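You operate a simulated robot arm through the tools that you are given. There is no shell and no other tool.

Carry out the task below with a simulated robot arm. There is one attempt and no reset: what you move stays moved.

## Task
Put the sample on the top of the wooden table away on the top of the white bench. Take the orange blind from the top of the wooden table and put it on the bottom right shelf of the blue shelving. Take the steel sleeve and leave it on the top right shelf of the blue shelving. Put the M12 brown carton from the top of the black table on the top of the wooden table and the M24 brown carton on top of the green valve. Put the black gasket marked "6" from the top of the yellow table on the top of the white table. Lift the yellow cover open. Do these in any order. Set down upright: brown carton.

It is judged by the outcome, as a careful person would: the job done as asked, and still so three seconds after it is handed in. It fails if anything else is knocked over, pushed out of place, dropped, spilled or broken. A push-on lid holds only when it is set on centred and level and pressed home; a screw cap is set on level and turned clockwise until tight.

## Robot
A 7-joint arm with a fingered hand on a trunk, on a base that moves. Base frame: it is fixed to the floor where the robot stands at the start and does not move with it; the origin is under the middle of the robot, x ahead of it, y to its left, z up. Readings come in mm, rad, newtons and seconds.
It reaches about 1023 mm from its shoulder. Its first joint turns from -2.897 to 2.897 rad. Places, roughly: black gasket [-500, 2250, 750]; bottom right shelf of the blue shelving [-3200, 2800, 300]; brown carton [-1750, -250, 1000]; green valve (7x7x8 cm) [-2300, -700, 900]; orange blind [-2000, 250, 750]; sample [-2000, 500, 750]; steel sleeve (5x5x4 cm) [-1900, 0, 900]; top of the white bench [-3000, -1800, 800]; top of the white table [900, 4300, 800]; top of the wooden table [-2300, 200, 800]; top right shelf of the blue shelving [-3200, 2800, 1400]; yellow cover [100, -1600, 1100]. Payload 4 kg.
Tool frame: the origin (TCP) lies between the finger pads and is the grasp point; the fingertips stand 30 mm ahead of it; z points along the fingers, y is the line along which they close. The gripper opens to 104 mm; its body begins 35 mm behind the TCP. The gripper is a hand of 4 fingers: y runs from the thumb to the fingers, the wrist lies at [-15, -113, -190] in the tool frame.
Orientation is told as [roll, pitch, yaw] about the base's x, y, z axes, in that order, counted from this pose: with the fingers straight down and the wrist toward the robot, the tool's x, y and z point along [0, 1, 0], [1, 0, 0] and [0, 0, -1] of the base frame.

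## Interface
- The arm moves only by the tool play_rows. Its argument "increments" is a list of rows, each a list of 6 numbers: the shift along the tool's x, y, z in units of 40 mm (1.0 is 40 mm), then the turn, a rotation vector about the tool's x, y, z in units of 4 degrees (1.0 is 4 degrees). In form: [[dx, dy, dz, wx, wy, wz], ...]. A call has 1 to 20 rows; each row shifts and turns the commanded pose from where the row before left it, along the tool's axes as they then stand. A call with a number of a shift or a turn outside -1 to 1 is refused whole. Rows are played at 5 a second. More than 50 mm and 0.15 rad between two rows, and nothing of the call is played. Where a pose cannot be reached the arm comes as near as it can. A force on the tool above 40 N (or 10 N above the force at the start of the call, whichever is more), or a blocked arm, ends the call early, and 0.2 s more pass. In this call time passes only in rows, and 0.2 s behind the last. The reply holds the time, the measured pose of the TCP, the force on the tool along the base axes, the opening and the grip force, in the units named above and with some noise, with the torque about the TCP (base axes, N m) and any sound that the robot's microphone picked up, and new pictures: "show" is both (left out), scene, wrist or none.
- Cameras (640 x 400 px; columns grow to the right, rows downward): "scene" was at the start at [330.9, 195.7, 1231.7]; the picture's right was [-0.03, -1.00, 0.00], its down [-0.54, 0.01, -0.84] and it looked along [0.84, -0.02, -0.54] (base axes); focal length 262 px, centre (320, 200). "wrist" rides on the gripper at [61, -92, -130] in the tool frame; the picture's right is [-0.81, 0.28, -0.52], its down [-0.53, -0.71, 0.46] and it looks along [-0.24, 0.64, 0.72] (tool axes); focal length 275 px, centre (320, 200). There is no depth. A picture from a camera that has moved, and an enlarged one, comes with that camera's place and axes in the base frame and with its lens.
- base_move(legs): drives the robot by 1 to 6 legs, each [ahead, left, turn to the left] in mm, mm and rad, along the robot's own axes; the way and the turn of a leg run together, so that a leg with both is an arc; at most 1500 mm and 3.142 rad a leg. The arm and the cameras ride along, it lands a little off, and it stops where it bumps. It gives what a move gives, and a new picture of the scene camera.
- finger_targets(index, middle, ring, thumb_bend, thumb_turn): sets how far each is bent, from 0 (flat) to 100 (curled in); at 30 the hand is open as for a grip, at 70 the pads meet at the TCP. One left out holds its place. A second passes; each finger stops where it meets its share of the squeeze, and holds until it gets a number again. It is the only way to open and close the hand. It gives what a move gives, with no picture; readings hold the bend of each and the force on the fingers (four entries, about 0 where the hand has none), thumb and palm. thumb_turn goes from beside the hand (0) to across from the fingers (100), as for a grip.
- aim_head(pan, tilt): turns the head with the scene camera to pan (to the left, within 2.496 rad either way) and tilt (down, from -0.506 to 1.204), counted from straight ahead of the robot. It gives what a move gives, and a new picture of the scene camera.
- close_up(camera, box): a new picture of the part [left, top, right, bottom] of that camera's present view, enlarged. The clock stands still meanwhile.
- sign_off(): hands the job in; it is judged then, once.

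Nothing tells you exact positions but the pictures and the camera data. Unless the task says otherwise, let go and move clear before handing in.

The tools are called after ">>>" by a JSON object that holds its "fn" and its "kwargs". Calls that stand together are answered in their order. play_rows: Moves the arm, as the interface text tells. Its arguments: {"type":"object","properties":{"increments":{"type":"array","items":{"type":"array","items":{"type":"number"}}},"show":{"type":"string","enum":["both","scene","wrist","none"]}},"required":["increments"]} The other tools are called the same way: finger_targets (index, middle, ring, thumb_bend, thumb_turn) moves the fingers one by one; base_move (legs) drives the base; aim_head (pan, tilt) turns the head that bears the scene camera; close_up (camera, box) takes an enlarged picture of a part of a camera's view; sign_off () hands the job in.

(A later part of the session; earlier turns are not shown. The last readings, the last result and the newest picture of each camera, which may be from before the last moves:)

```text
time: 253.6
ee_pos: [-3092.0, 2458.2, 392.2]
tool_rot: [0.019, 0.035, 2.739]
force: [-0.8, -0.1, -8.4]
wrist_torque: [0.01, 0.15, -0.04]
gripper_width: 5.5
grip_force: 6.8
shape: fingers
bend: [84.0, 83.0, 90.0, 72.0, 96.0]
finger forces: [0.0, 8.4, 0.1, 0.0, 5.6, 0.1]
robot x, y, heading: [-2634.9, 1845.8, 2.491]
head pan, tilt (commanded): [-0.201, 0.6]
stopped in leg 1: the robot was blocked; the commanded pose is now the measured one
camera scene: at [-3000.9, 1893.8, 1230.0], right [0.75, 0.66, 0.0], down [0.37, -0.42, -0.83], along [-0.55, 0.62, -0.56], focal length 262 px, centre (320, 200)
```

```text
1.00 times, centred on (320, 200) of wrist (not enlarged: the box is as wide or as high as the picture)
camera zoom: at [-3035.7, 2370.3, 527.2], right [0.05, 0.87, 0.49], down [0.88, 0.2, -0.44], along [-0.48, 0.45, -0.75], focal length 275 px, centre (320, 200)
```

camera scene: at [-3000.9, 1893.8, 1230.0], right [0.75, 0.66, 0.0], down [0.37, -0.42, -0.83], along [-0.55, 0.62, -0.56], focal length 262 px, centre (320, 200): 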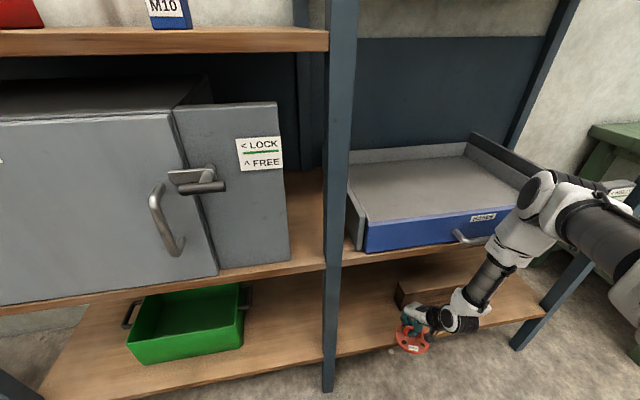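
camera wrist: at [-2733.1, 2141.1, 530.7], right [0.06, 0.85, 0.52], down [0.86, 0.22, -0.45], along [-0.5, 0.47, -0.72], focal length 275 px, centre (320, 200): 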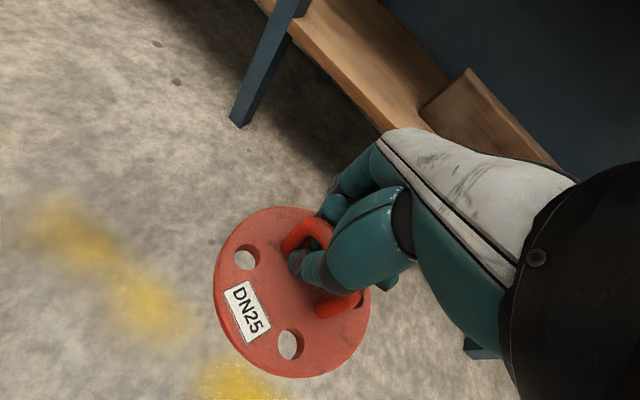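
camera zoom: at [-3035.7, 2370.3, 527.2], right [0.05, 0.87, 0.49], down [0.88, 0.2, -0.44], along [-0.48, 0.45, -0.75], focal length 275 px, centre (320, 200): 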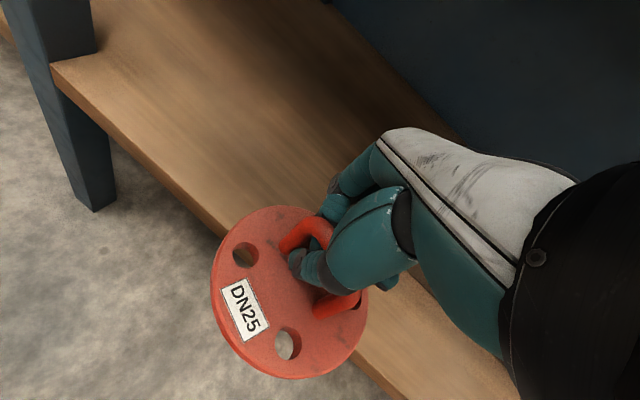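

The base was stopped: the arm's elbow probably touched the shelf front. I back off at once and look at the shelf and drawer.

>>> {"fn": "base_move", "kwargs": {"legs": [[-90, 0, 0]]}}

>>> {"fn": "aim_head", "kwargs": {"pan": -0.45, "tilt": 0.45}}

```text
time: 254.7
ee_pos: [-3025.3, 2406.1, 390.0]
tool_rot: [0.02, 0.036, 2.738]
force: [0.3, 0.2, -7.3]
wrist_torque: [0.01, 0.08, 0.01]
gripper_width: 5.7
grip_force: 6.6
shape: fingers
bend: [85.0, 83.0, 90.0, 72.0, 96.0]
finger forces: [0.1, 7.9, 0.1, 0.0, 6.0, 0.1]
robot x, y, heading: [-2564.4, 1789.6, 2.492]
head pan, tilt (commanded): [-0.201, 0.6]
camera scene: at [-2932.5, 1843.9, 1229.2], right [0.75, 0.66, 0.0], down [0.37, -0.43, -0.82], along [-0.54, 0.62, -0.57], focal length 262 px, centre (320, 200)
```

scene: 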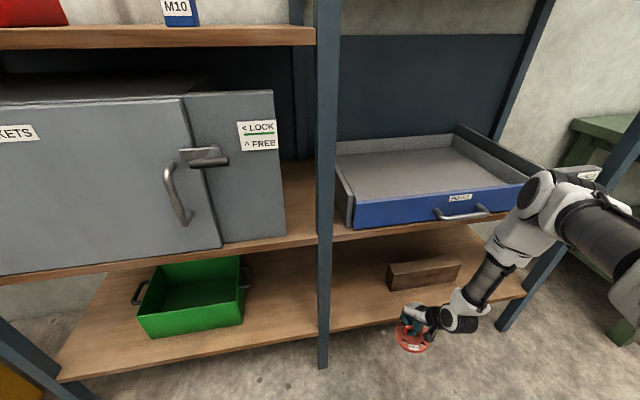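

```text
time: 255.5
ee_pos: [-3024.8, 2407.2, 389.6]
tool_rot: [0.019, 0.036, 2.738]
force: [-0.3, -0.1, -7.8]
wrist_torque: [0.02, 0.14, 0.02]
gripper_width: 5.8
grip_force: 6.8
shape: fingers
bend: [85.0, 83.0, 90.0, 72.0, 96.0]
finger forces: [0.0, 8.1, 0.0, 0.0, 5.9, 0.1]
robot x, y, heading: [-2564.5, 1795.1, 2.487]
head pan, tilt (commanded): [-0.45, 0.45]
camera scene: at [-2916.0, 1859.4, 1242.7], right [0.89, 0.45, 0.0], down [0.2, -0.39, -0.9], along [-0.41, 0.8, -0.44], focal length 262 px, centre (320, 200)
```

scene: 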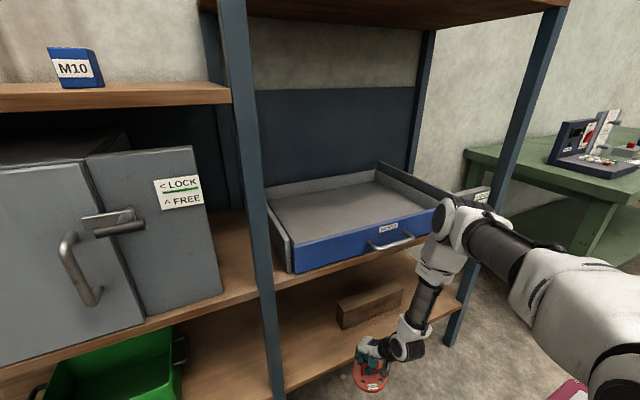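

The drawer looks unchanged. From this distance I extend the arm instead, which straightens the elbow away from the shelf, and slide the blind in over the bottom board.

>>> {"fn": "play_rows", "kwargs": {"increments": [[0, 0, 0, -0.5, -0.27, 0], [-0.23, 0.9, 0, 0, 0, 0], [-0.23, 0.9, 0, 0, 0, 0], [-0.23, 0.9, 0, 0, 0, 0], [-0.23, 0.9, 0, 0, 0, 0], [-0.23, 0.9, 0, 0, 0, 0]], "show": "both"}}

```text
time: 256.9
ee_pos: [-3171.4, 2518.5, 390.7]
tool_rot: [0.0, 0.001, 2.737]
force: [0.9, 1.1, -8.8]
wrist_torque: [0.06, 0.08, -0.03]
gripper_width: 5.8
grip_force: 6.3
shape: fingers
bend: [85.0, 83.0, 90.0, 72.0, 96.0]
finger forces: [0.0, 7.2, 0.1, 0.0, 5.7, 0.0]
robot x, y, heading: [-2562.7, 1791.8, 2.493]
head pan, tilt (commanded): [-0.45, 0.45]
camera scene: at [-2916.0, 1859.4, 1242.7], right [0.89, 0.45, 0.0], down [0.2, -0.39, -0.9], along [-0.41, 0.8, -0.44], focal length 262 px, centre (320, 200)
camera wrist: at [-3111.7, 2427.8, 521.6], right [0.07, 0.85, 0.52], down [0.87, 0.21, -0.46], along [-0.5, 0.48, -0.72], focal length 275 px, centre (320, 200)
```

scene: 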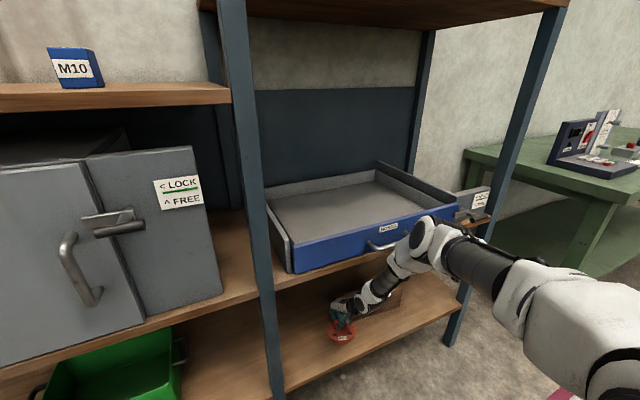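
wrist: 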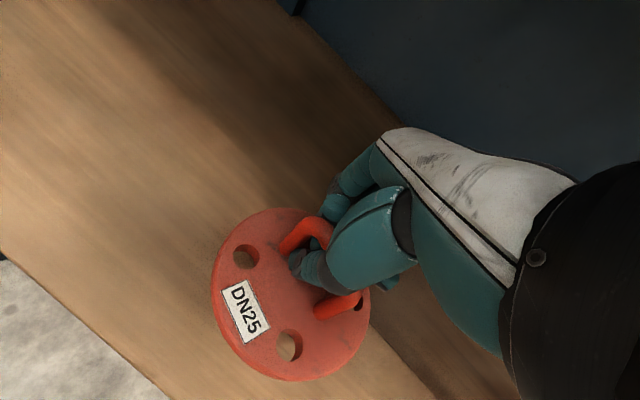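

>>> {"fn": "play_rows", "kwargs": {"increments": [[0, 0, 0.35, 0, 0, 0], [0, 0, 0.35, 0, 0, 0], [0, 0, 0.2, 0, 0, 0]], "show": "none"}}

>>> {"fn": "play_rows", "kwargs": {"increments": [[0, 0, 0.12, 0, 0, 0], [0, 0, 0.12, 0, 0, 0]], "show": "wrist"}}

```text
time: 257.7
ee_pos: [-3171.3, 2519.0, 353.2]
tool_rot: [0.001, 0.0, 2.738]
force: [1.3, -1.8, -9.1]
wrist_torque: [0.15, 0.19, -0.05]
gripper_width: 5.9
grip_force: 7.9
shape: fingers
bend: [85.0, 83.0, 90.0, 72.0, 96.0]
finger forces: [0.0, 8.0, 2.1, 0.0, 5.9, 0.0]
robot x, y, heading: [-2564.0, 1790.6, 2.495]
head pan, tilt (commanded): [-0.45, 0.45]
```

```text
time: 258.3
ee_pos: [-3171.2, 2520.2, 343.7]
tool_rot: [0.0, 0.0, 2.739]
force: [1.2, -2.0, -6.5]
wrist_torque: [0.14, 0.18, 0.02]
gripper_width: 5.9
grip_force: 8.3
shape: fingers
bend: [85.0, 83.0, 90.0, 72.0, 96.0]
finger forces: [0.1, 8.1, 2.3, 0.0, 6.0, 0.0]
robot x, y, heading: [-2564.7, 1794.3, 2.491]
head pan, tilt (commanded): [-0.45, 0.45]
camera wrist: at [-3111.5, 2428.2, 475.5], right [0.07, 0.85, 0.52], down [0.86, 0.21, -0.46], along [-0.5, 0.48, -0.72], focal length 275 px, centre (320, 200)
```

wrist: 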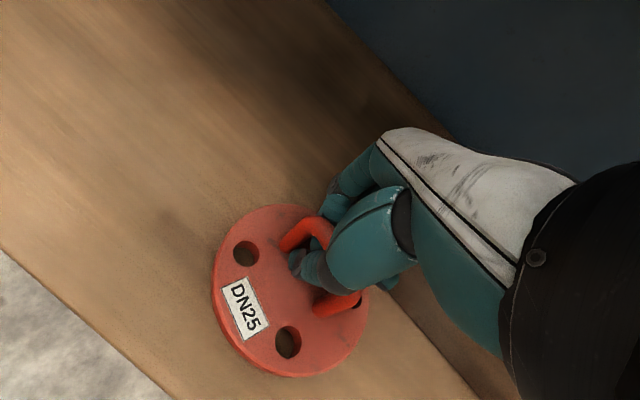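

>>> {"fn": "play_rows", "kwargs": {"increments": [[0, 0, 0.12, 0, 0, 0], [0, 0, 0.12, 0, 0, 0]], "show": "none"}}

>>> {"fn": "close_up", "kwargs": {"camera": "scene", "box": [280, 200, 480, 380]}}

```text
time: 258.8
ee_pos: [-3172.5, 2523.3, 340.3]
tool_rot: [-0.001, -0.007, 2.735]
force: [8.1, -8.3, 21.9]
wrist_torque: [-0.4, -0.3, 0.02]
gripper_width: 6.5
grip_force: 27.9
shape: fingers
bend: [85.0, 83.0, 90.0, 75.0, 96.0]
finger forces: [0.1, 6.2, 1.4, 0.0, 47.6, 0.0]
robot x, y, heading: [-2563.3, 1789.9, 2.485]
head pan, tilt (commanded): [-0.45, 0.45]
stopped in row 2: the force on the tool passed its limit at 49 N (the readings are from after the stop); the commanded pose is now the measured one
```

```text
2.22 times, centred on (380, 290) of scene
camera zoom: at [-2915.0, 1858.3, 1243.1], right [0.89, 0.45, 0.0], down [0.2, -0.39, -0.9], along [-0.41, 0.8, -0.43], focal length 581 px, centre (187, 0)
```

zoom: 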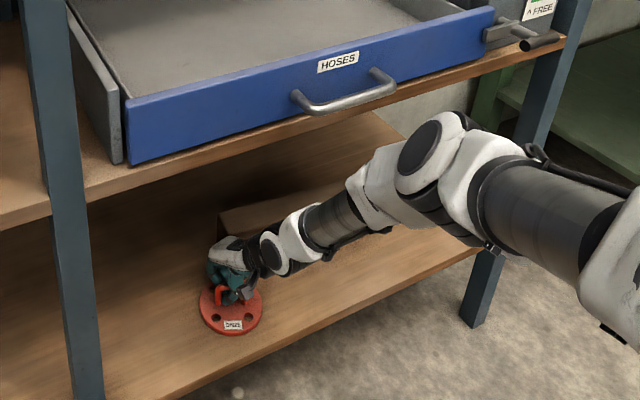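

The blind rests on the board. I relieve the pressure and release the handle.

>>> {"fn": "play_rows", "kwargs": {"increments": [[0, 0, -0.14, 0, 0, 0]], "show": "none"}}

>>> {"fn": "finger_targets", "kwargs": {"index": 60, "middle": 60, "ring": 60, "thumb_bend": 58}}

>>> {"fn": "finger_targets", "kwargs": {"index": 30, "middle": 30, "ring": 30, "thumb_bend": 32}}

>>> {"fn": "close_up", "kwargs": {"camera": "wrist", "box": [120, 120, 440, 400]}}

```text
time: 259.2
ee_pos: [-3172.8, 2522.5, 344.0]
tool_rot: [0.0, -0.003, 2.734]
force: [0.0, 0.9, -7.9]
wrist_torque: [0.0, 0.13, 0.0]
gripper_width: 6.3
grip_force: 6.7
shape: fingers
bend: [85.0, 83.0, 90.0, 73.0, 96.0]
finger forces: [0.0, 7.7, 0.0, 0.1, 5.9, 0.1]
robot x, y, heading: [-2561.0, 1794.5, 2.486]
head pan, tilt (commanded): [-0.45, 0.45]
```

```text
time: 260.2
ee_pos: [-3173.4, 2521.4, 344.8]
tool_rot: [-0.001, -0.006, 2.735]
force: [2.2, -2.8, 0.3]
wrist_torque: [0.0, 0.05, -0.03]
gripper_width: 29.5
grip_force: 1.3
shape: fingers
bend: [60.0, 60.0, 61.0, 57.0, 97.0]
finger forces: [0.0, 0.2, 2.7, 0.1, 0.0, 0.1]
robot x, y, heading: [-2562.2, 1792.0, 2.488]
head pan, tilt (commanded): [-0.45, 0.45]
```

```text
time: 261.2
ee_pos: [-3173.1, 2520.3, 345.4]
tool_rot: [0.001, -0.005, 2.735]
force: [-0.8, -0.4, -0.3]
wrist_torque: [0.03, -0.01, -0.01]
gripper_width: 100.6
grip_force: 0.1
shape: fingers
bend: [30.0, 30.0, 30.0, 32.0, 97.0]
finger forces: [0.1, 0.0, 0.4, 0.0, 0.0, 0.0]
robot x, y, heading: [-2564.1, 1794.3, 2.488]
head pan, tilt (commanded): [-0.45, 0.45]
```

```text
1.43 times, centred on (280, 260) of wrist
camera zoom: at [-3113.0, 2430.1, 476.1], right [0.07, 0.85, 0.52], down [0.86, 0.21, -0.46], along [-0.5, 0.48, -0.72], focal length 393 px, centre (377, 114)
```

zoom: 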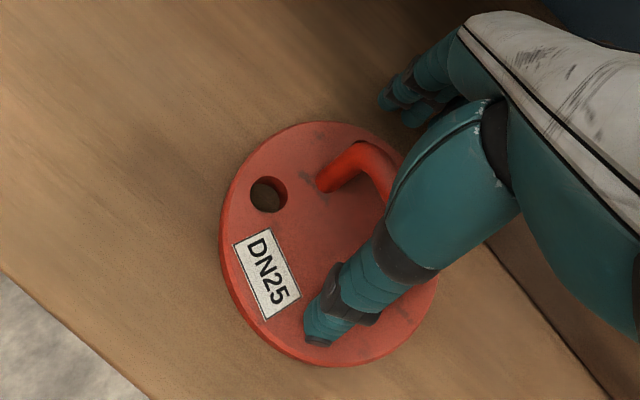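

>>> {"fn": "play_rows", "kwargs": {"increments": [[0, 0, -0.5, 0, 0, 0], [0, 0, -0.5, 0, 0, 0], [0, 0, -0.4, 0, 0, 0]], "show": "both"}}

>>> {"fn": "close_up", "kwargs": {"camera": "wrist", "box": [120, 120, 440, 400]}}

```text
time: 262.0
ee_pos: [-3173.2, 2521.0, 400.0]
tool_rot: [-0.002, -0.004, 2.735]
force: [0.0, 0.5, -0.1]
wrist_torque: [0.03, 0.02, 0.0]
gripper_width: 100.1
grip_force: 0.0
shape: fingers
bend: [30.0, 30.0, 30.0, 32.0, 97.0]
finger forces: [0.0, 0.0, 0.1, 0.1, 0.0, 0.0]
robot x, y, heading: [-2564.7, 1794.5, 2.494]
head pan, tilt (commanded): [-0.45, 0.45]
camera scene: at [-2915.7, 1859.2, 1242.8], right [0.89, 0.45, 0.0], down [0.2, -0.39, -0.9], along [-0.41, 0.8, -0.44], focal length 262 px, centre (320, 200)
camera wrist: at [-3112.7, 2429.7, 531.7], right [0.07, 0.85, 0.52], down [0.86, 0.21, -0.46], along [-0.5, 0.48, -0.72], focal length 275 px, centre (320, 200)
```

scene: 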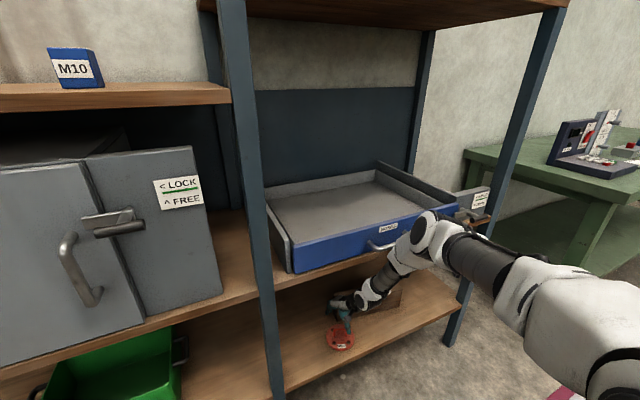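
wrist: 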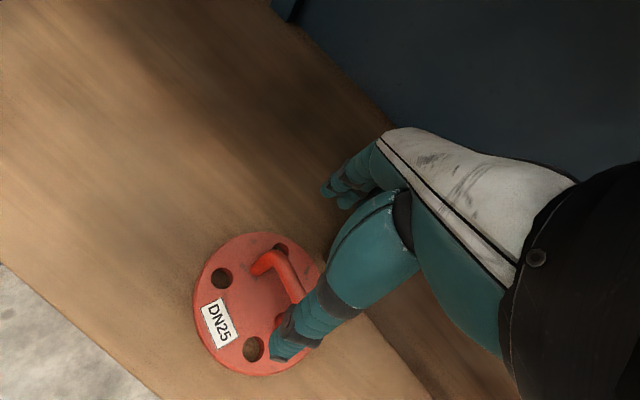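

```text
1.43 times, centred on (280, 260) of wrist
camera zoom: at [-3112.7, 2429.7, 531.7], right [0.07, 0.85, 0.52], down [0.86, 0.21, -0.46], along [-0.5, 0.48, -0.72], focal length 393 px, centre (377, 114)
```

zoom: 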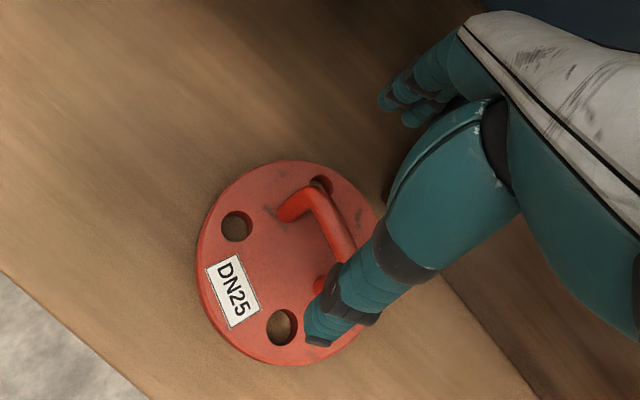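

>>> {"fn": "play_rows", "kwargs": {"increments": [[0, 0, -0.3, 0, 0, 0]], "show": "none"}}

>>> {"fn": "base_move", "kwargs": {"legs": [[-350, 0, 0]]}}

>>> {"fn": "close_up", "kwargs": {"camera": "scene", "box": [200, 60, 520, 360]}}

```text
time: 262.4
ee_pos: [-3170.6, 2520.5, 411.0]
tool_rot: [0.002, -0.002, 2.735]
force: [-0.3, 0.1, -0.6]
wrist_torque: [0.02, 0.02, 0.03]
gripper_width: 100.1
grip_force: 0.0
shape: fingers
bend: [30.0, 30.0, 30.0, 32.0, 97.0]
finger forces: [0.0, 0.1, 0.0, 0.0, 0.0, 0.0]
robot x, y, heading: [-2561.4, 1796.8, 2.491]
head pan, tilt (commanded): [-0.45, 0.45]
```

```text
time: 264.7
ee_pos: [-2897.6, 2311.4, 412.3]
tool_rot: [-0.002, -0.005, 2.735]
force: [-0.2, -0.1, 0.5]
wrist_torque: [0.01, 0.01, 0.0]
gripper_width: 100.3
grip_force: 0.0
shape: fingers
bend: [30.0, 30.0, 30.0, 32.0, 97.0]
finger forces: [0.0, 0.1, 0.0, 0.1, 0.0, 0.1]
robot x, y, heading: [-2285.3, 1584.6, 2.492]
head pan, tilt (commanded): [-0.45, 0.45]
camera scene: at [-2638.9, 1648.4, 1242.8], right [0.89, 0.45, 0.0], down [0.2, -0.39, -0.9], along [-0.41, 0.8, -0.44], focal length 262 px, centre (320, 200)
```

scene: 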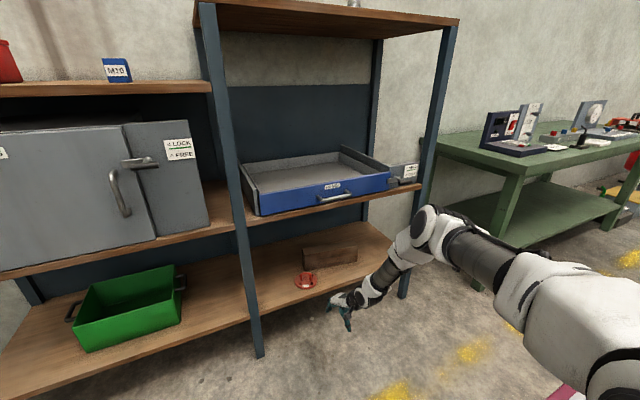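

```text
1.33 times, centred on (360, 210) of scene
camera zoom: at [-2638.9, 1648.4, 1242.8], right [0.89, 0.45, 0.0], down [0.2, -0.39, -0.9], along [-0.41, 0.8, -0.44], focal length 349 px, centre (267, 187)
```

zoom: 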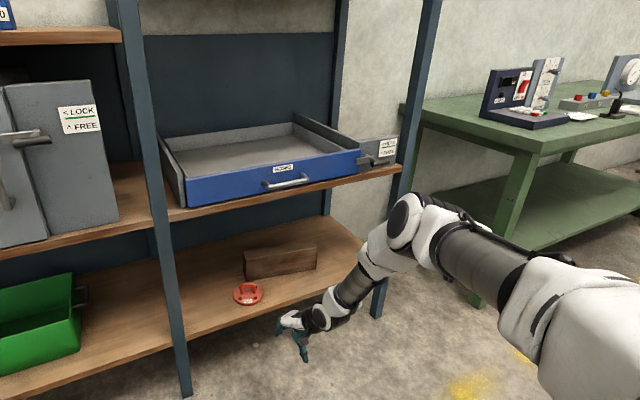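

The blind lies flat on the bottom right shelf and the sleeve is still on top. I raise the arm into a carry pose and go back to the wooden table's far side for the sample.

>>> {"fn": "play_rows", "kwargs": {"increments": [[0, -0.4, -0.9, 0, 0, 0], [0, -0.4, -0.9, 0, 0, 0], [0, -0.4, -0.9, 0, 0, 0], [0, -0.4, -0.9, 0, 0, 0], [0, -0.4, -0.9, 0, 0, 0], [0, -0.4, -0.9, 0, 0, 0], [0, -0.4, -0.9, 0, 0, 0], [0, -0.4, -0.9, 0, 0, 0], [0, -0.4, -0.9, 0, 0, 0], [0, -0.4, -0.9, 0, 0, 0], [0, -0.4, -0.9, 0, 0, 0], [0, -0.4, -0.9, 0, 0, 0], [0, -0.4, -0.9, 0, 0, 0], [0, -0.4, -0.9, 0, 0, 0], [0, -0.2, -0.9, 0, 0, 0], [0, 0, -0.9, 0, 0, 0], [0, 0, -0.9, 0, 0, 0], [0, 0, -0.9, 0, 0, 0], [0, 0, -0.9, 0, 0, 0], [0, 0, -0.9, 0, 0, 0]], "show": "none"}}

>>> {"fn": "base_move", "kwargs": {"legs": [[0, 0, -3.14], [0, -640, 0]]}}

>>> {"fn": "aim_head", "kwargs": {"pan": -0.3, "tilt": 0.5}}

>>> {"fn": "close_up", "kwargs": {"camera": "wrist", "box": [0, 0, 640, 400]}}

```text
time: 268.9
ee_pos: [-2680.2, 2219.0, 1132.3]
tool_rot: [0.0, -0.005, 2.735]
force: [0.5, 0.4, -0.5]
wrist_torque: [0.0, 0.02, -0.01]
gripper_width: 100.4
grip_force: 0.0
shape: fingers
bend: [30.0, 30.0, 30.0, 32.0, 97.0]
finger forces: [0.1, 0.0, 0.0, 0.0, 0.0, 0.1]
robot x, y, heading: [-2285.8, 1579.7, 2.499]
head pan, tilt (commanded): [-0.45, 0.45]
```

```text
time: 279.8
ee_pos: [-2287.9, 437.1, 1131.0]
tool_rot: [0.0, -0.005, -0.413]
force: [0.1, 0.0, -0.1]
wrist_torque: [-0.04, 0.0, 0.0]
gripper_width: 100.6
grip_force: 0.0
shape: fingers
bend: [30.0, 30.0, 30.0, 32.0, 97.0]
finger forces: [0.0, 0.0, 0.0, 0.1, 0.1, 0.1]
robot x, y, heading: [-2676.4, 1074.8, -0.654]
head pan, tilt (commanded): [-0.45, 0.45]
camera scene: at [-2321.8, 1003.8, 1242.8], right [-0.9, -0.45, 0.0], down [-0.19, 0.39, -0.9], along [0.4, -0.81, -0.44], focal length 262 px, centre (320, 200)
```

scene: 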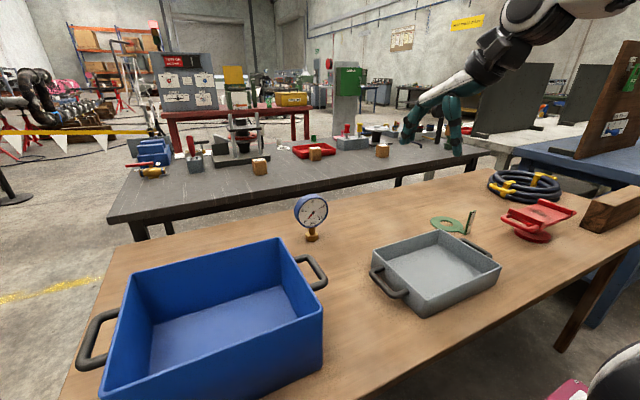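

```text
time: 280.5
ee_pos: [-2287.6, 436.9, 1130.9]
tool_rot: [0.0, -0.005, -0.414]
force: [-0.3, 0.6, 0.5]
wrist_torque: [0.0, -0.02, 0.02]
gripper_width: 100.4
grip_force: 0.1
shape: fingers
bend: [30.0, 30.0, 30.0, 32.0, 97.0]
finger forces: [0.1, 0.0, 0.0, 0.0, 0.1, 0.0]
robot x, y, heading: [-2676.9, 1075.0, -0.662]
head pan, tilt (commanded): [-0.3, 0.499]
camera scene: at [-2310.5, 1011.6, 1238.4], right [-0.82, -0.57, 0.0], down [-0.27, 0.39, -0.88], along [0.5, -0.72, -0.48], focal length 262 px, centre (320, 200)
```

scene: 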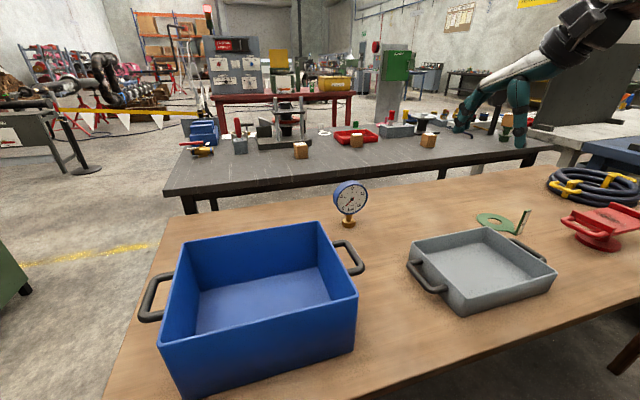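

```text
1.00 times, centred on (320, 200) of wrist (not enlarged: the box is as wide or as high as the picture)
camera zoom: at [-2348.3, 531.8, 1262.3], right [-0.08, -0.85, 0.52], down [-0.86, -0.2, -0.46], along [0.5, -0.48, -0.72], focal length 275 px, centre (320, 200)
```

zoom: 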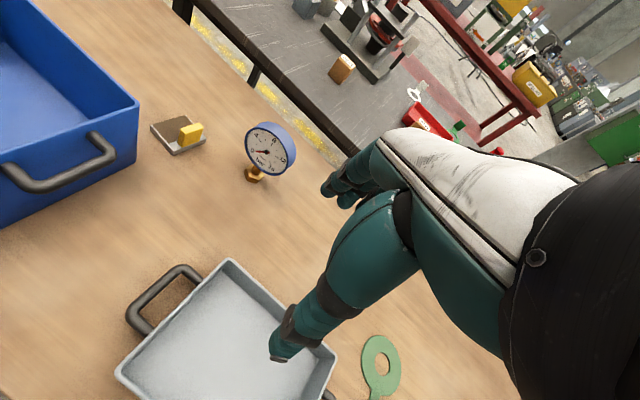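

>>> {"fn": "close_up", "kwargs": {"camera": "wrist", "box": [130, 90, 230, 180]}}

```text
4.44 times, centred on (180, 135) of wrist
camera zoom: at [-2348.3, 531.8, 1262.3], right [-0.08, -0.85, 0.52], down [-0.86, -0.2, -0.46], along [0.5, -0.48, -0.72], focal length 1224 px, centre (942, 489)
```

zoom: 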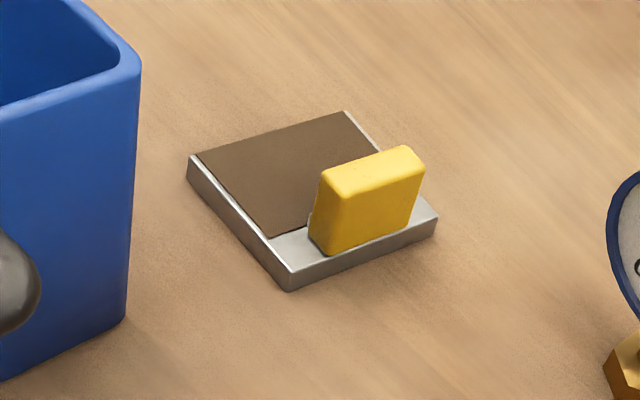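

The sample has a yellow tab about 45 mm wide on its edge, at about (-1938, 517), plate top near z 757. I rotate the hand to close along the tab's width and come above it.

>>> {"fn": "play_rows", "kwargs": {"increments": [[0, 0, 0, 0, 0, 0.9], [0, 0, 0, 0, 0, 0.9], [0, 0, 0, 0, 0, 0.9], [0, 0, 0, 0, 0, 0.9], [0, 0, 0, 0, 0, 0.9], [0, 0, 0, 0, 0, 0.9], [0.847, 0.526, 0.4, 0, 0, 0], [0.847, 0.526, 0.4, 0, 0, 0], [0.847, 0.526, 0.4, 0, 0, 0], [0.847, 0.526, 0.4, 0, 0, 0], [0.847, 0.526, 0.4, 0, 0, 0], [0.847, 0.526, 0.4, 0, 0, 0], [0.847, 0.526, 0.4, 0, 0, 0], [0.847, 0.526, 0.4, 0, 0, 0], [0.847, 0.526, 0.4, 0, 0, 0]], "show": "both"}}

>>> {"fn": "close_up", "kwargs": {"camera": "wrist", "box": [160, 200, 360, 360]}}

```text
time: 283.7
ee_pos: [-1935.6, 517.3, 988.5]
tool_rot: [0.001, -0.007, -0.79]
force: [0.5, -0.7, 0.8]
wrist_torque: [0.0, -0.04, 0.01]
gripper_width: 100.8
grip_force: 0.1
shape: fingers
bend: [30.0, 30.0, 30.0, 32.0, 97.0]
finger forces: [0.1, 0.1, 0.1, 0.0, 0.0, 0.0]
robot x, y, heading: [-2679.3, 1077.6, -0.662]
head pan, tilt (commanded): [-0.3, 0.499]
camera scene: at [-2310.8, 1011.6, 1238.5], right [-0.82, -0.57, 0.0], down [-0.27, 0.39, -0.88], along [0.5, -0.72, -0.48], focal length 262 px, centre (320, 200)
camera wrist: at [-1958.1, 627.3, 1119.2], right [-0.39, -0.76, 0.52], down [-0.88, 0.13, -0.46], along [0.28, -0.63, -0.72], focal length 275 px, centre (320, 200)
```

scene: 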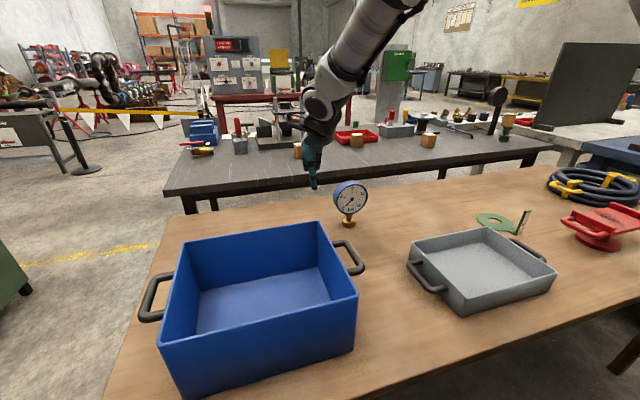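
wrist: 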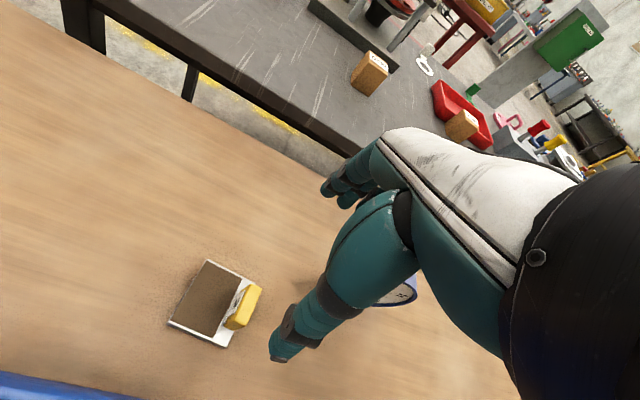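

```text
2.50 times, centred on (260, 280) of wrist
camera zoom: at [-1958.1, 627.3, 1119.2], right [-0.39, -0.76, 0.52], down [-0.88, 0.13, -0.46], along [0.28, -0.63, -0.72], focal length 688 px, centre (470, 0)
```

zoom: 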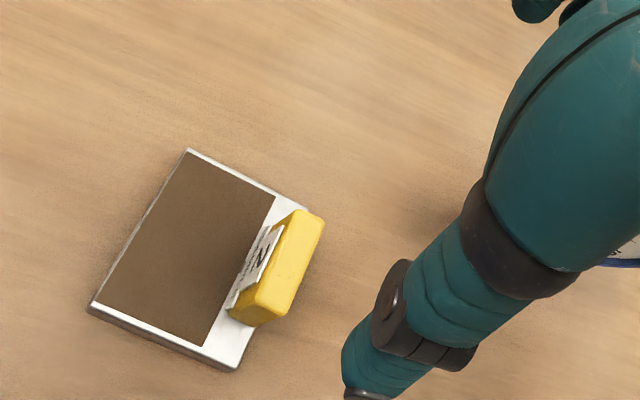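

The tab centre is at (-1945, 517), its top near z 807. I adjust and descend around it.

>>> {"fn": "play_rows", "kwargs": {"increments": [[-0.17, -0.155, 0.8, 0, 0, -0.7], [0, 0, 0.9, 0, 0, 0], [0, 0, 0.9, 0, 0, 0], [0, 0, 0.9, 0, 0, 0], [0, 0, 0.7, 0, 0, 0], [0, 0, 0.4, 0, 0, 0]], "show": "both"}}

>>> {"fn": "close_up", "kwargs": {"camera": "wrist", "box": [160, 180, 400, 380]}}

```text
time: 285.1
ee_pos: [-1946.0, 516.1, 805.4]
tool_rot: [0.003, -0.005, -0.742]
force: [0.8, -0.4, -0.2]
wrist_torque: [0.03, -0.06, 0.01]
gripper_width: 100.3
grip_force: 0.1
shape: fingers
bend: [30.0, 30.0, 30.0, 32.0, 97.0]
finger forces: [0.0, 0.0, 0.0, 0.0, 0.0, 0.1]
robot x, y, heading: [-2676.0, 1077.1, -0.655]
head pan, tilt (commanded): [-0.3, 0.499]
camera scene: at [-2310.4, 1011.7, 1238.4], right [-0.82, -0.57, 0.0], down [-0.28, 0.39, -0.88], along [0.5, -0.72, -0.48], focal length 262 px, centre (320, 200)
camera wrist: at [-1972.6, 625.3, 936.2], right [-0.35, -0.78, 0.52], down [-0.88, 0.09, -0.46], along [0.31, -0.62, -0.72], focal length 275 px, centre (320, 200)
```

scene: 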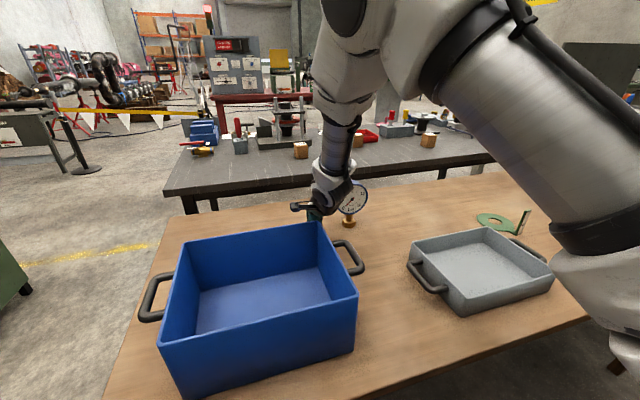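
wrist: 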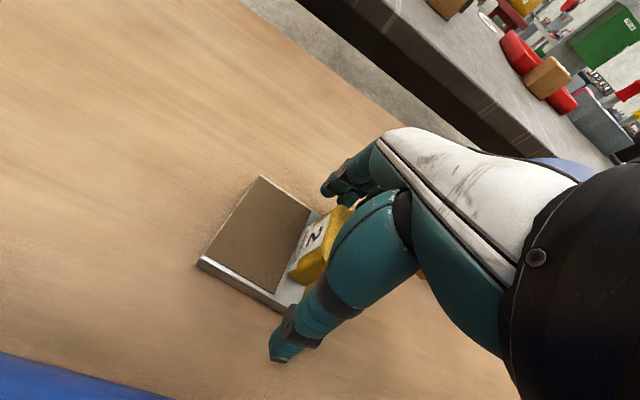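

```text
2.00 times, centred on (280, 280) of wrist
camera zoom: at [-1972.6, 625.3, 936.2], right [-0.35, -0.78, 0.52], down [-0.88, 0.09, -0.46], along [0.31, -0.62, -0.72], focal length 551 px, centre (400, 40)
```

zoom: 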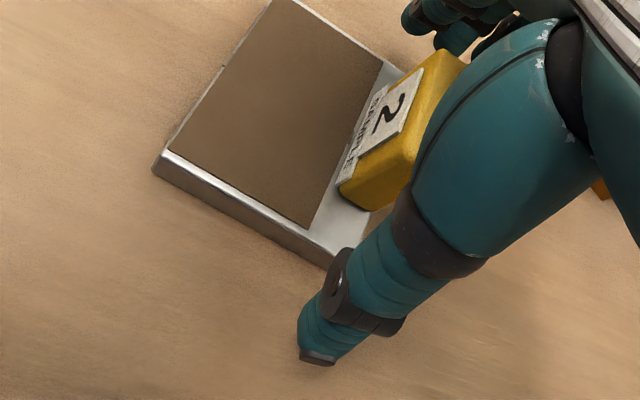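

>>> {"fn": "play_rows", "kwargs": {"increments": [[0, 0, 0.3, 0, 0, 0]], "show": "none"}}

>>> {"fn": "finger_targets", "kwargs": {"index": 64, "middle": 64, "ring": 64, "thumb_bend": 64}}

>>> {"fn": "close_up", "kwargs": {"camera": "wrist", "box": [160, 180, 400, 380]}}

```text
time: 285.5
ee_pos: [-1946.5, 517.6, 793.0]
tool_rot: [0.002, -0.005, -0.743]
force: [-0.2, -0.2, 0.2]
wrist_torque: [0.01, 0.0, 0.01]
gripper_width: 100.3
grip_force: 0.0
shape: fingers
bend: [30.0, 30.0, 30.0, 32.0, 97.0]
finger forces: [0.1, 0.1, 0.1, 0.0, 0.0, 0.1]
robot x, y, heading: [-2675.6, 1077.4, -0.658]
head pan, tilt (commanded): [-0.3, 0.499]
```

```text
time: 286.5
ee_pos: [-1945.6, 516.8, 794.3]
tool_rot: [0.001, -0.008, -0.744]
force: [3.2, -5.4, 11.5]
wrist_torque: [-0.22, -0.18, -0.08]
gripper_width: 73.4
grip_force: 14.6
shape: fingers
bend: [42.0, 45.0, 64.0, 43.0, 97.0]
finger forces: [9.9, 8.4, 0.0, 0.0, 11.1, 0.0]
robot x, y, heading: [-2676.0, 1078.1, -0.657]
head pan, tilt (commanded): [-0.3, 0.499]
```

```text
2.00 times, centred on (280, 280) of wrist
camera zoom: at [-1972.7, 624.9, 924.7], right [-0.35, -0.78, 0.52], down [-0.88, 0.09, -0.46], along [0.32, -0.62, -0.72], focal length 551 px, centre (400, 40)
```

zoom: 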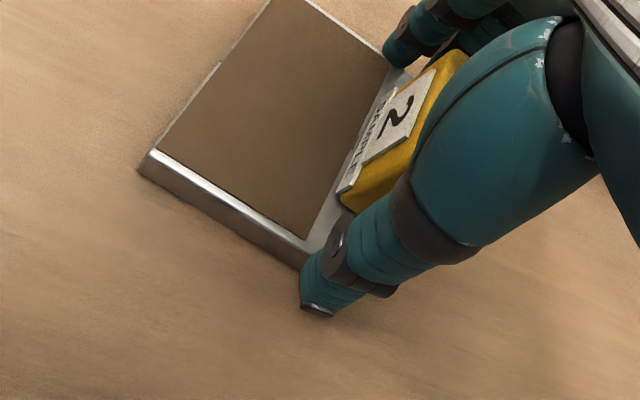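

The fingertips met the plate's ends rather than the tab. I open a bit, raise about 14 mm, and grip the tab itself.

>>> {"fn": "finger_targets", "kwargs": {"index": 32, "middle": 32, "ring": 32, "thumb_bend": 33}}

>>> {"fn": "play_rows", "kwargs": {"increments": [[0, 0, -0.35, 0, 0, 0]], "show": "none"}}

>>> {"fn": "finger_targets", "kwargs": {"index": 50, "middle": 50, "ring": 50, "thumb_bend": 50}}

>>> {"fn": "close_up", "kwargs": {"camera": "wrist", "box": [160, 180, 400, 380]}}

```text
time: 287.5
ee_pos: [-1945.9, 517.2, 792.5]
tool_rot: [0.002, -0.006, -0.743]
force: [0.0, 0.3, 0.0]
wrist_torque: [0.01, 0.0, -0.04]
gripper_width: 96.5
grip_force: 0.2
shape: fingers
bend: [32.0, 32.0, 32.0, 33.0, 97.0]
finger forces: [0.0, 0.0, 0.0, 0.0, 0.0, 0.1]
robot x, y, heading: [-2677.2, 1074.2, -0.653]
head pan, tilt (commanded): [-0.3, 0.499]
```

```text
time: 287.9
ee_pos: [-1945.8, 517.7, 807.2]
tool_rot: [0.001, -0.007, -0.741]
force: [0.5, -0.6, 0.5]
wrist_torque: [0.0, 0.03, -0.03]
gripper_width: 96.5
grip_force: 0.1
shape: fingers
bend: [32.0, 32.0, 32.0, 33.0, 97.0]
finger forces: [0.0, 0.0, 0.0, 0.0, 0.0, 0.1]
robot x, y, heading: [-2675.5, 1075.1, -0.66]
head pan, tilt (commanded): [-0.3, 0.499]
```

```text
time: 288.9
ee_pos: [-1946.0, 516.8, 807.3]
tool_rot: [0.0, -0.005, -0.741]
force: [0.4, 0.7, 0.7]
wrist_torque: [0.03, -0.03, 0.0]
gripper_width: 52.8
grip_force: 0.0
shape: fingers
bend: [50.0, 50.0, 50.0, 50.0, 97.0]
finger forces: [0.0, 0.0, 0.0, 0.0, 0.0, 0.0]
robot x, y, heading: [-2677.5, 1080.2, -0.66]
head pan, tilt (commanded): [-0.3, 0.499]
```

```text
2.00 times, centred on (280, 280) of wrist
camera zoom: at [-1972.7, 625.2, 938.2], right [-0.35, -0.78, 0.52], down [-0.88, 0.09, -0.46], along [0.31, -0.62, -0.72], focal length 551 px, centre (400, 40)
```

zoom: 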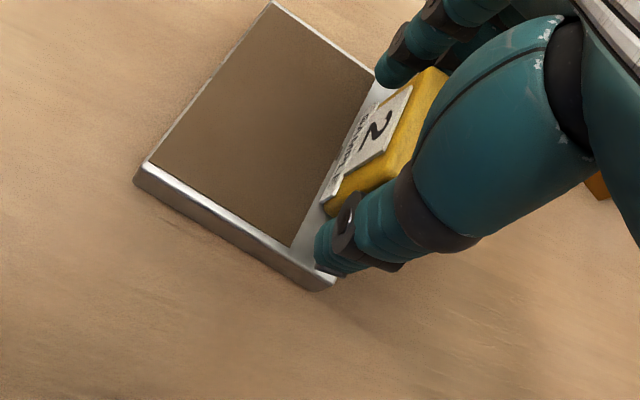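

>>> {"fn": "finger_targets", "kwargs": {"index": 66, "middle": 66, "ring": 66, "thumb_bend": 64}}

>>> {"fn": "close_up", "kwargs": {"camera": "wrist", "box": [160, 180, 400, 380]}}

```text
time: 289.9
ee_pos: [-1945.3, 517.1, 806.4]
tool_rot: [0.001, -0.006, -0.742]
force: [0.6, -0.1, 0.1]
wrist_torque: [-0.12, -0.06, 0.03]
gripper_width: 39.3
grip_force: 11.2
shape: fingers
bend: [57.0, 60.0, 66.0, 55.0, 97.0]
finger forces: [5.7, 6.0, 0.0, 0.1, 10.5, 0.0]
robot x, y, heading: [-2677.6, 1077.2, -0.654]
head pan, tilt (commanded): [-0.3, 0.499]
```

```text
2.00 times, centred on (280, 280) of wrist
camera zoom: at [-1972.7, 625.1, 938.2], right [-0.35, -0.78, 0.52], down [-0.88, 0.09, -0.46], along [0.31, -0.62, -0.72], focal length 551 px, centre (400, 40)
```

zoom: 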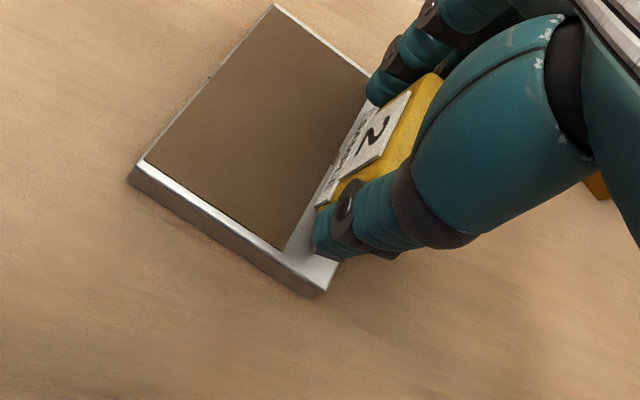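

>>> {"fn": "finger_targets", "kwargs": {"index": 76, "middle": 76, "ring": 70, "thumb_bend": 72}}

>>> {"fn": "play_rows", "kwargs": {"increments": [[0, 0, -0.3, 0, 0, 0], [0, 0, -0.4, 0, 0, 0], [0, 0, -0.5, 0, 0, 0]], "show": "both"}}

>>> {"fn": "close_up", "kwargs": {"camera": "wrist", "box": [160, 180, 400, 380]}}

```text
time: 290.9
ee_pos: [-1945.7, 516.6, 806.6]
tool_rot: [0.002, -0.006, -0.741]
force: [-0.1, 1.5, 0.2]
wrist_torque: [-0.09, -0.05, 0.03]
gripper_width: 38.5
grip_force: 17.0
shape: fingers
bend: [58.0, 61.0, 70.0, 56.0, 96.0]
finger forces: [6.9, 8.6, 0.0, 0.1, 17.7, 0.0]
robot x, y, heading: [-2674.3, 1078.5, -0.659]
head pan, tilt (commanded): [-0.3, 0.499]
```

```text
time: 291.7
ee_pos: [-1947.9, 517.2, 854.7]
tool_rot: [0.002, -0.003, -0.742]
force: [-0.1, -0.2, -6.0]
wrist_torque: [-0.05, 0.04, 0.01]
gripper_width: 32.3
grip_force: 14.6
shape: fingers
bend: [61.0, 61.0, 70.0, 58.0, 95.0]
finger forces: [6.2, 9.6, 0.0, 0.0, 13.8, 0.1]
robot x, y, heading: [-2674.4, 1075.3, -0.656]
head pan, tilt (commanded): [-0.3, 0.499]
camera scene: at [-2310.1, 1011.5, 1238.2], right [-0.82, -0.57, 0.0], down [-0.28, 0.39, -0.88], along [0.5, -0.72, -0.48], focal length 262 px, centre (320, 200)
camera wrist: at [-1973.3, 624.8, 986.0], right [-0.35, -0.78, 0.52], down [-0.88, 0.09, -0.46], along [0.31, -0.62, -0.72], focal length 275 px, centre (320, 200)
```

scene: 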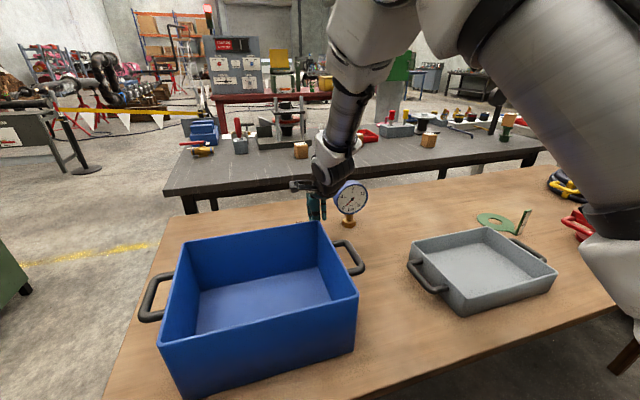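
wrist: 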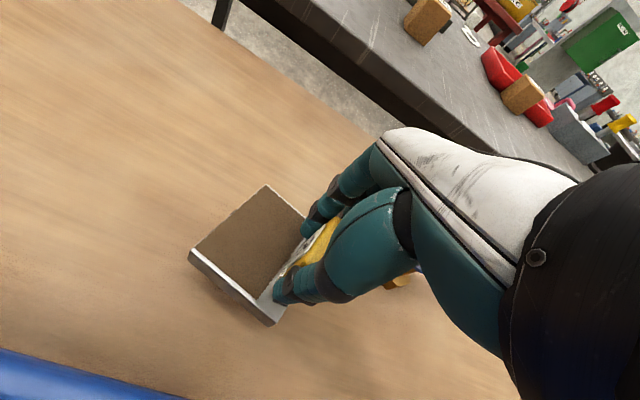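

```text
2.00 times, centred on (280, 280) of wrist
camera zoom: at [-1973.3, 624.8, 986.0], right [-0.35, -0.78, 0.52], down [-0.88, 0.09, -0.46], along [0.31, -0.62, -0.72], focal length 551 px, centre (400, 40)
```

zoom: 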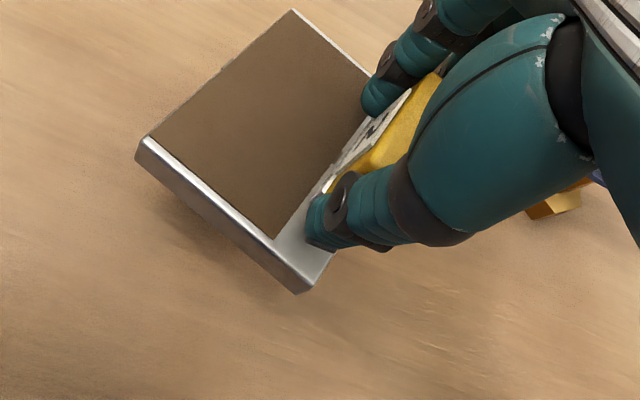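

>>> {"fn": "close_up", "kwargs": {"camera": "scene", "box": [270, 160, 390, 240]}}

>>> {"fn": "play_rows", "kwargs": {"increments": [[0, 0, -0.6, 0, 0, 0], [0, 0, -0.8, 0, 0, 0], [0, 0, -0.8, 0, 0, 0]], "show": "none"}}

>>> {"fn": "close_up", "kwargs": {"camera": "scene", "box": [260, 100, 400, 240]}}

>>> {"fn": "close_up", "kwargs": {"camera": "wrist", "box": [160, 180, 400, 380]}}

```text
5.00 times, centred on (330, 200) of scene
camera zoom: at [-2310.1, 1011.5, 1238.2], right [-0.82, -0.57, 0.0], down [-0.28, 0.39, -0.88], along [0.5, -0.72, -0.48], focal length 1308 px, centre (270, 200)
```

zoom: 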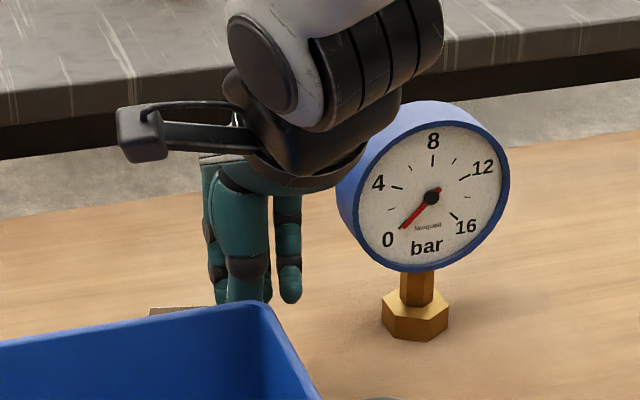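

```text
time: 292.5
ee_pos: [-1946.1, 515.8, 941.6]
tool_rot: [0.003, -0.005, -0.743]
force: [0.0, 0.4, -5.7]
wrist_torque: [-0.06, 0.1, 0.03]
gripper_width: 32.0
grip_force: 14.8
shape: fingers
bend: [61.0, 61.0, 70.0, 58.0, 95.0]
finger forces: [6.1, 9.7, 0.0, 0.0, 13.6, 0.1]
robot x, y, heading: [-2678.6, 1074.8, -0.661]
head pan, tilt (commanded): [-0.3, 0.499]
```

```text
2.86 times, centred on (330, 170) of scene
camera zoom: at [-2310.0, 1011.4, 1238.2], right [-0.82, -0.57, 0.0], down [-0.28, 0.39, -0.88], along [0.5, -0.72, -0.48], focal length 747 px, centre (291, 286)
```

zoom: 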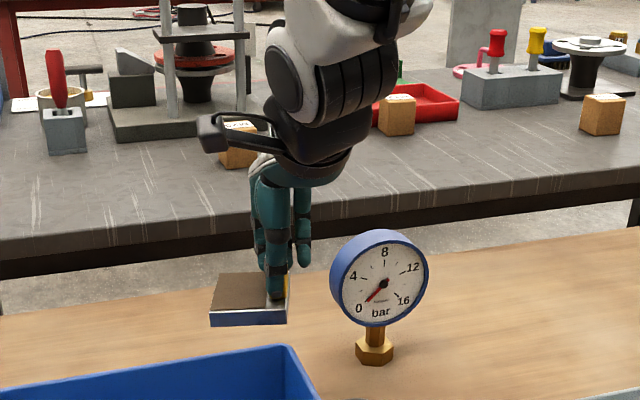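

```text
2.00 times, centred on (280, 280) of wrist
camera zoom: at [-1973.5, 625.0, 1073.3], right [-0.35, -0.78, 0.52], down [-0.88, 0.09, -0.46], along [0.31, -0.62, -0.72], focal length 551 px, centre (400, 40)
```

zoom: 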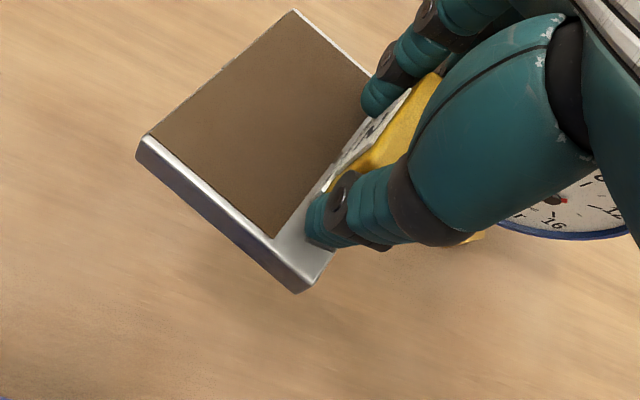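

The sample is held level by its tab. I retract and drive back through the gap into the aisle toward the white bench.

>>> {"fn": "play_rows", "kwargs": {"increments": [[0, -0.9, -0.6, 0, 0, 0], [0, -0.9, -0.6, 0, 0, 0], [0, -0.9, -0.6, 0, 0, 0], [0, -0.9, -0.6, 0, 0, 0], [0, -0.9, -0.6, 0, 0, 0], [0, -0.9, -0.6, 0, 0, 0]], "show": "none"}}

>>> {"fn": "base_move", "kwargs": {"legs": [[-200, 0, 0.012], [0, 1000, 0], [1500, 0, 0]]}}

```text
time: 293.9
ee_pos: [-2107.1, 663.9, 1085.3]
tool_rot: [0.004, -0.004, -0.743]
force: [0.7, 0.8, -5.4]
wrist_torque: [-0.03, 0.07, -0.02]
gripper_width: 31.2
grip_force: 14.4
shape: fingers
bend: [62.0, 61.0, 70.0, 58.0, 95.0]
finger forces: [6.0, 9.5, 0.0, 0.1, 13.5, 0.1]
robot x, y, heading: [-2679.2, 1076.1, -0.658]
head pan, tilt (commanded): [-0.3, 0.499]
```

```text
time: 307.3
ee_pos: [-477.8, 652.4, 1085.8]
tool_rot: [0.001, -0.005, -0.745]
force: [-0.1, 0.1, -5.0]
wrist_torque: [-0.06, 0.08, 0.04]
gripper_width: 31.0
grip_force: 14.8
shape: fingers
bend: [62.0, 61.0, 70.0, 58.0, 95.0]
finger forces: [5.7, 9.9, 0.0, 0.0, 13.5, 0.1]
robot x, y, heading: [-1047.0, 1064.9, -0.661]
head pan, tilt (commanded): [-0.3, 0.499]
camera scene: at [-680.5, 1001.4, 1238.3], right [-0.82, -0.57, 0.0], down [-0.28, 0.39, -0.88], along [0.5, -0.72, -0.48], focal length 262 px, centre (320, 200)
```

scene: 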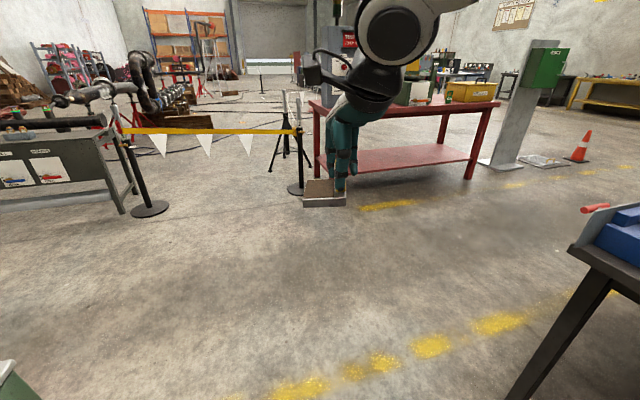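

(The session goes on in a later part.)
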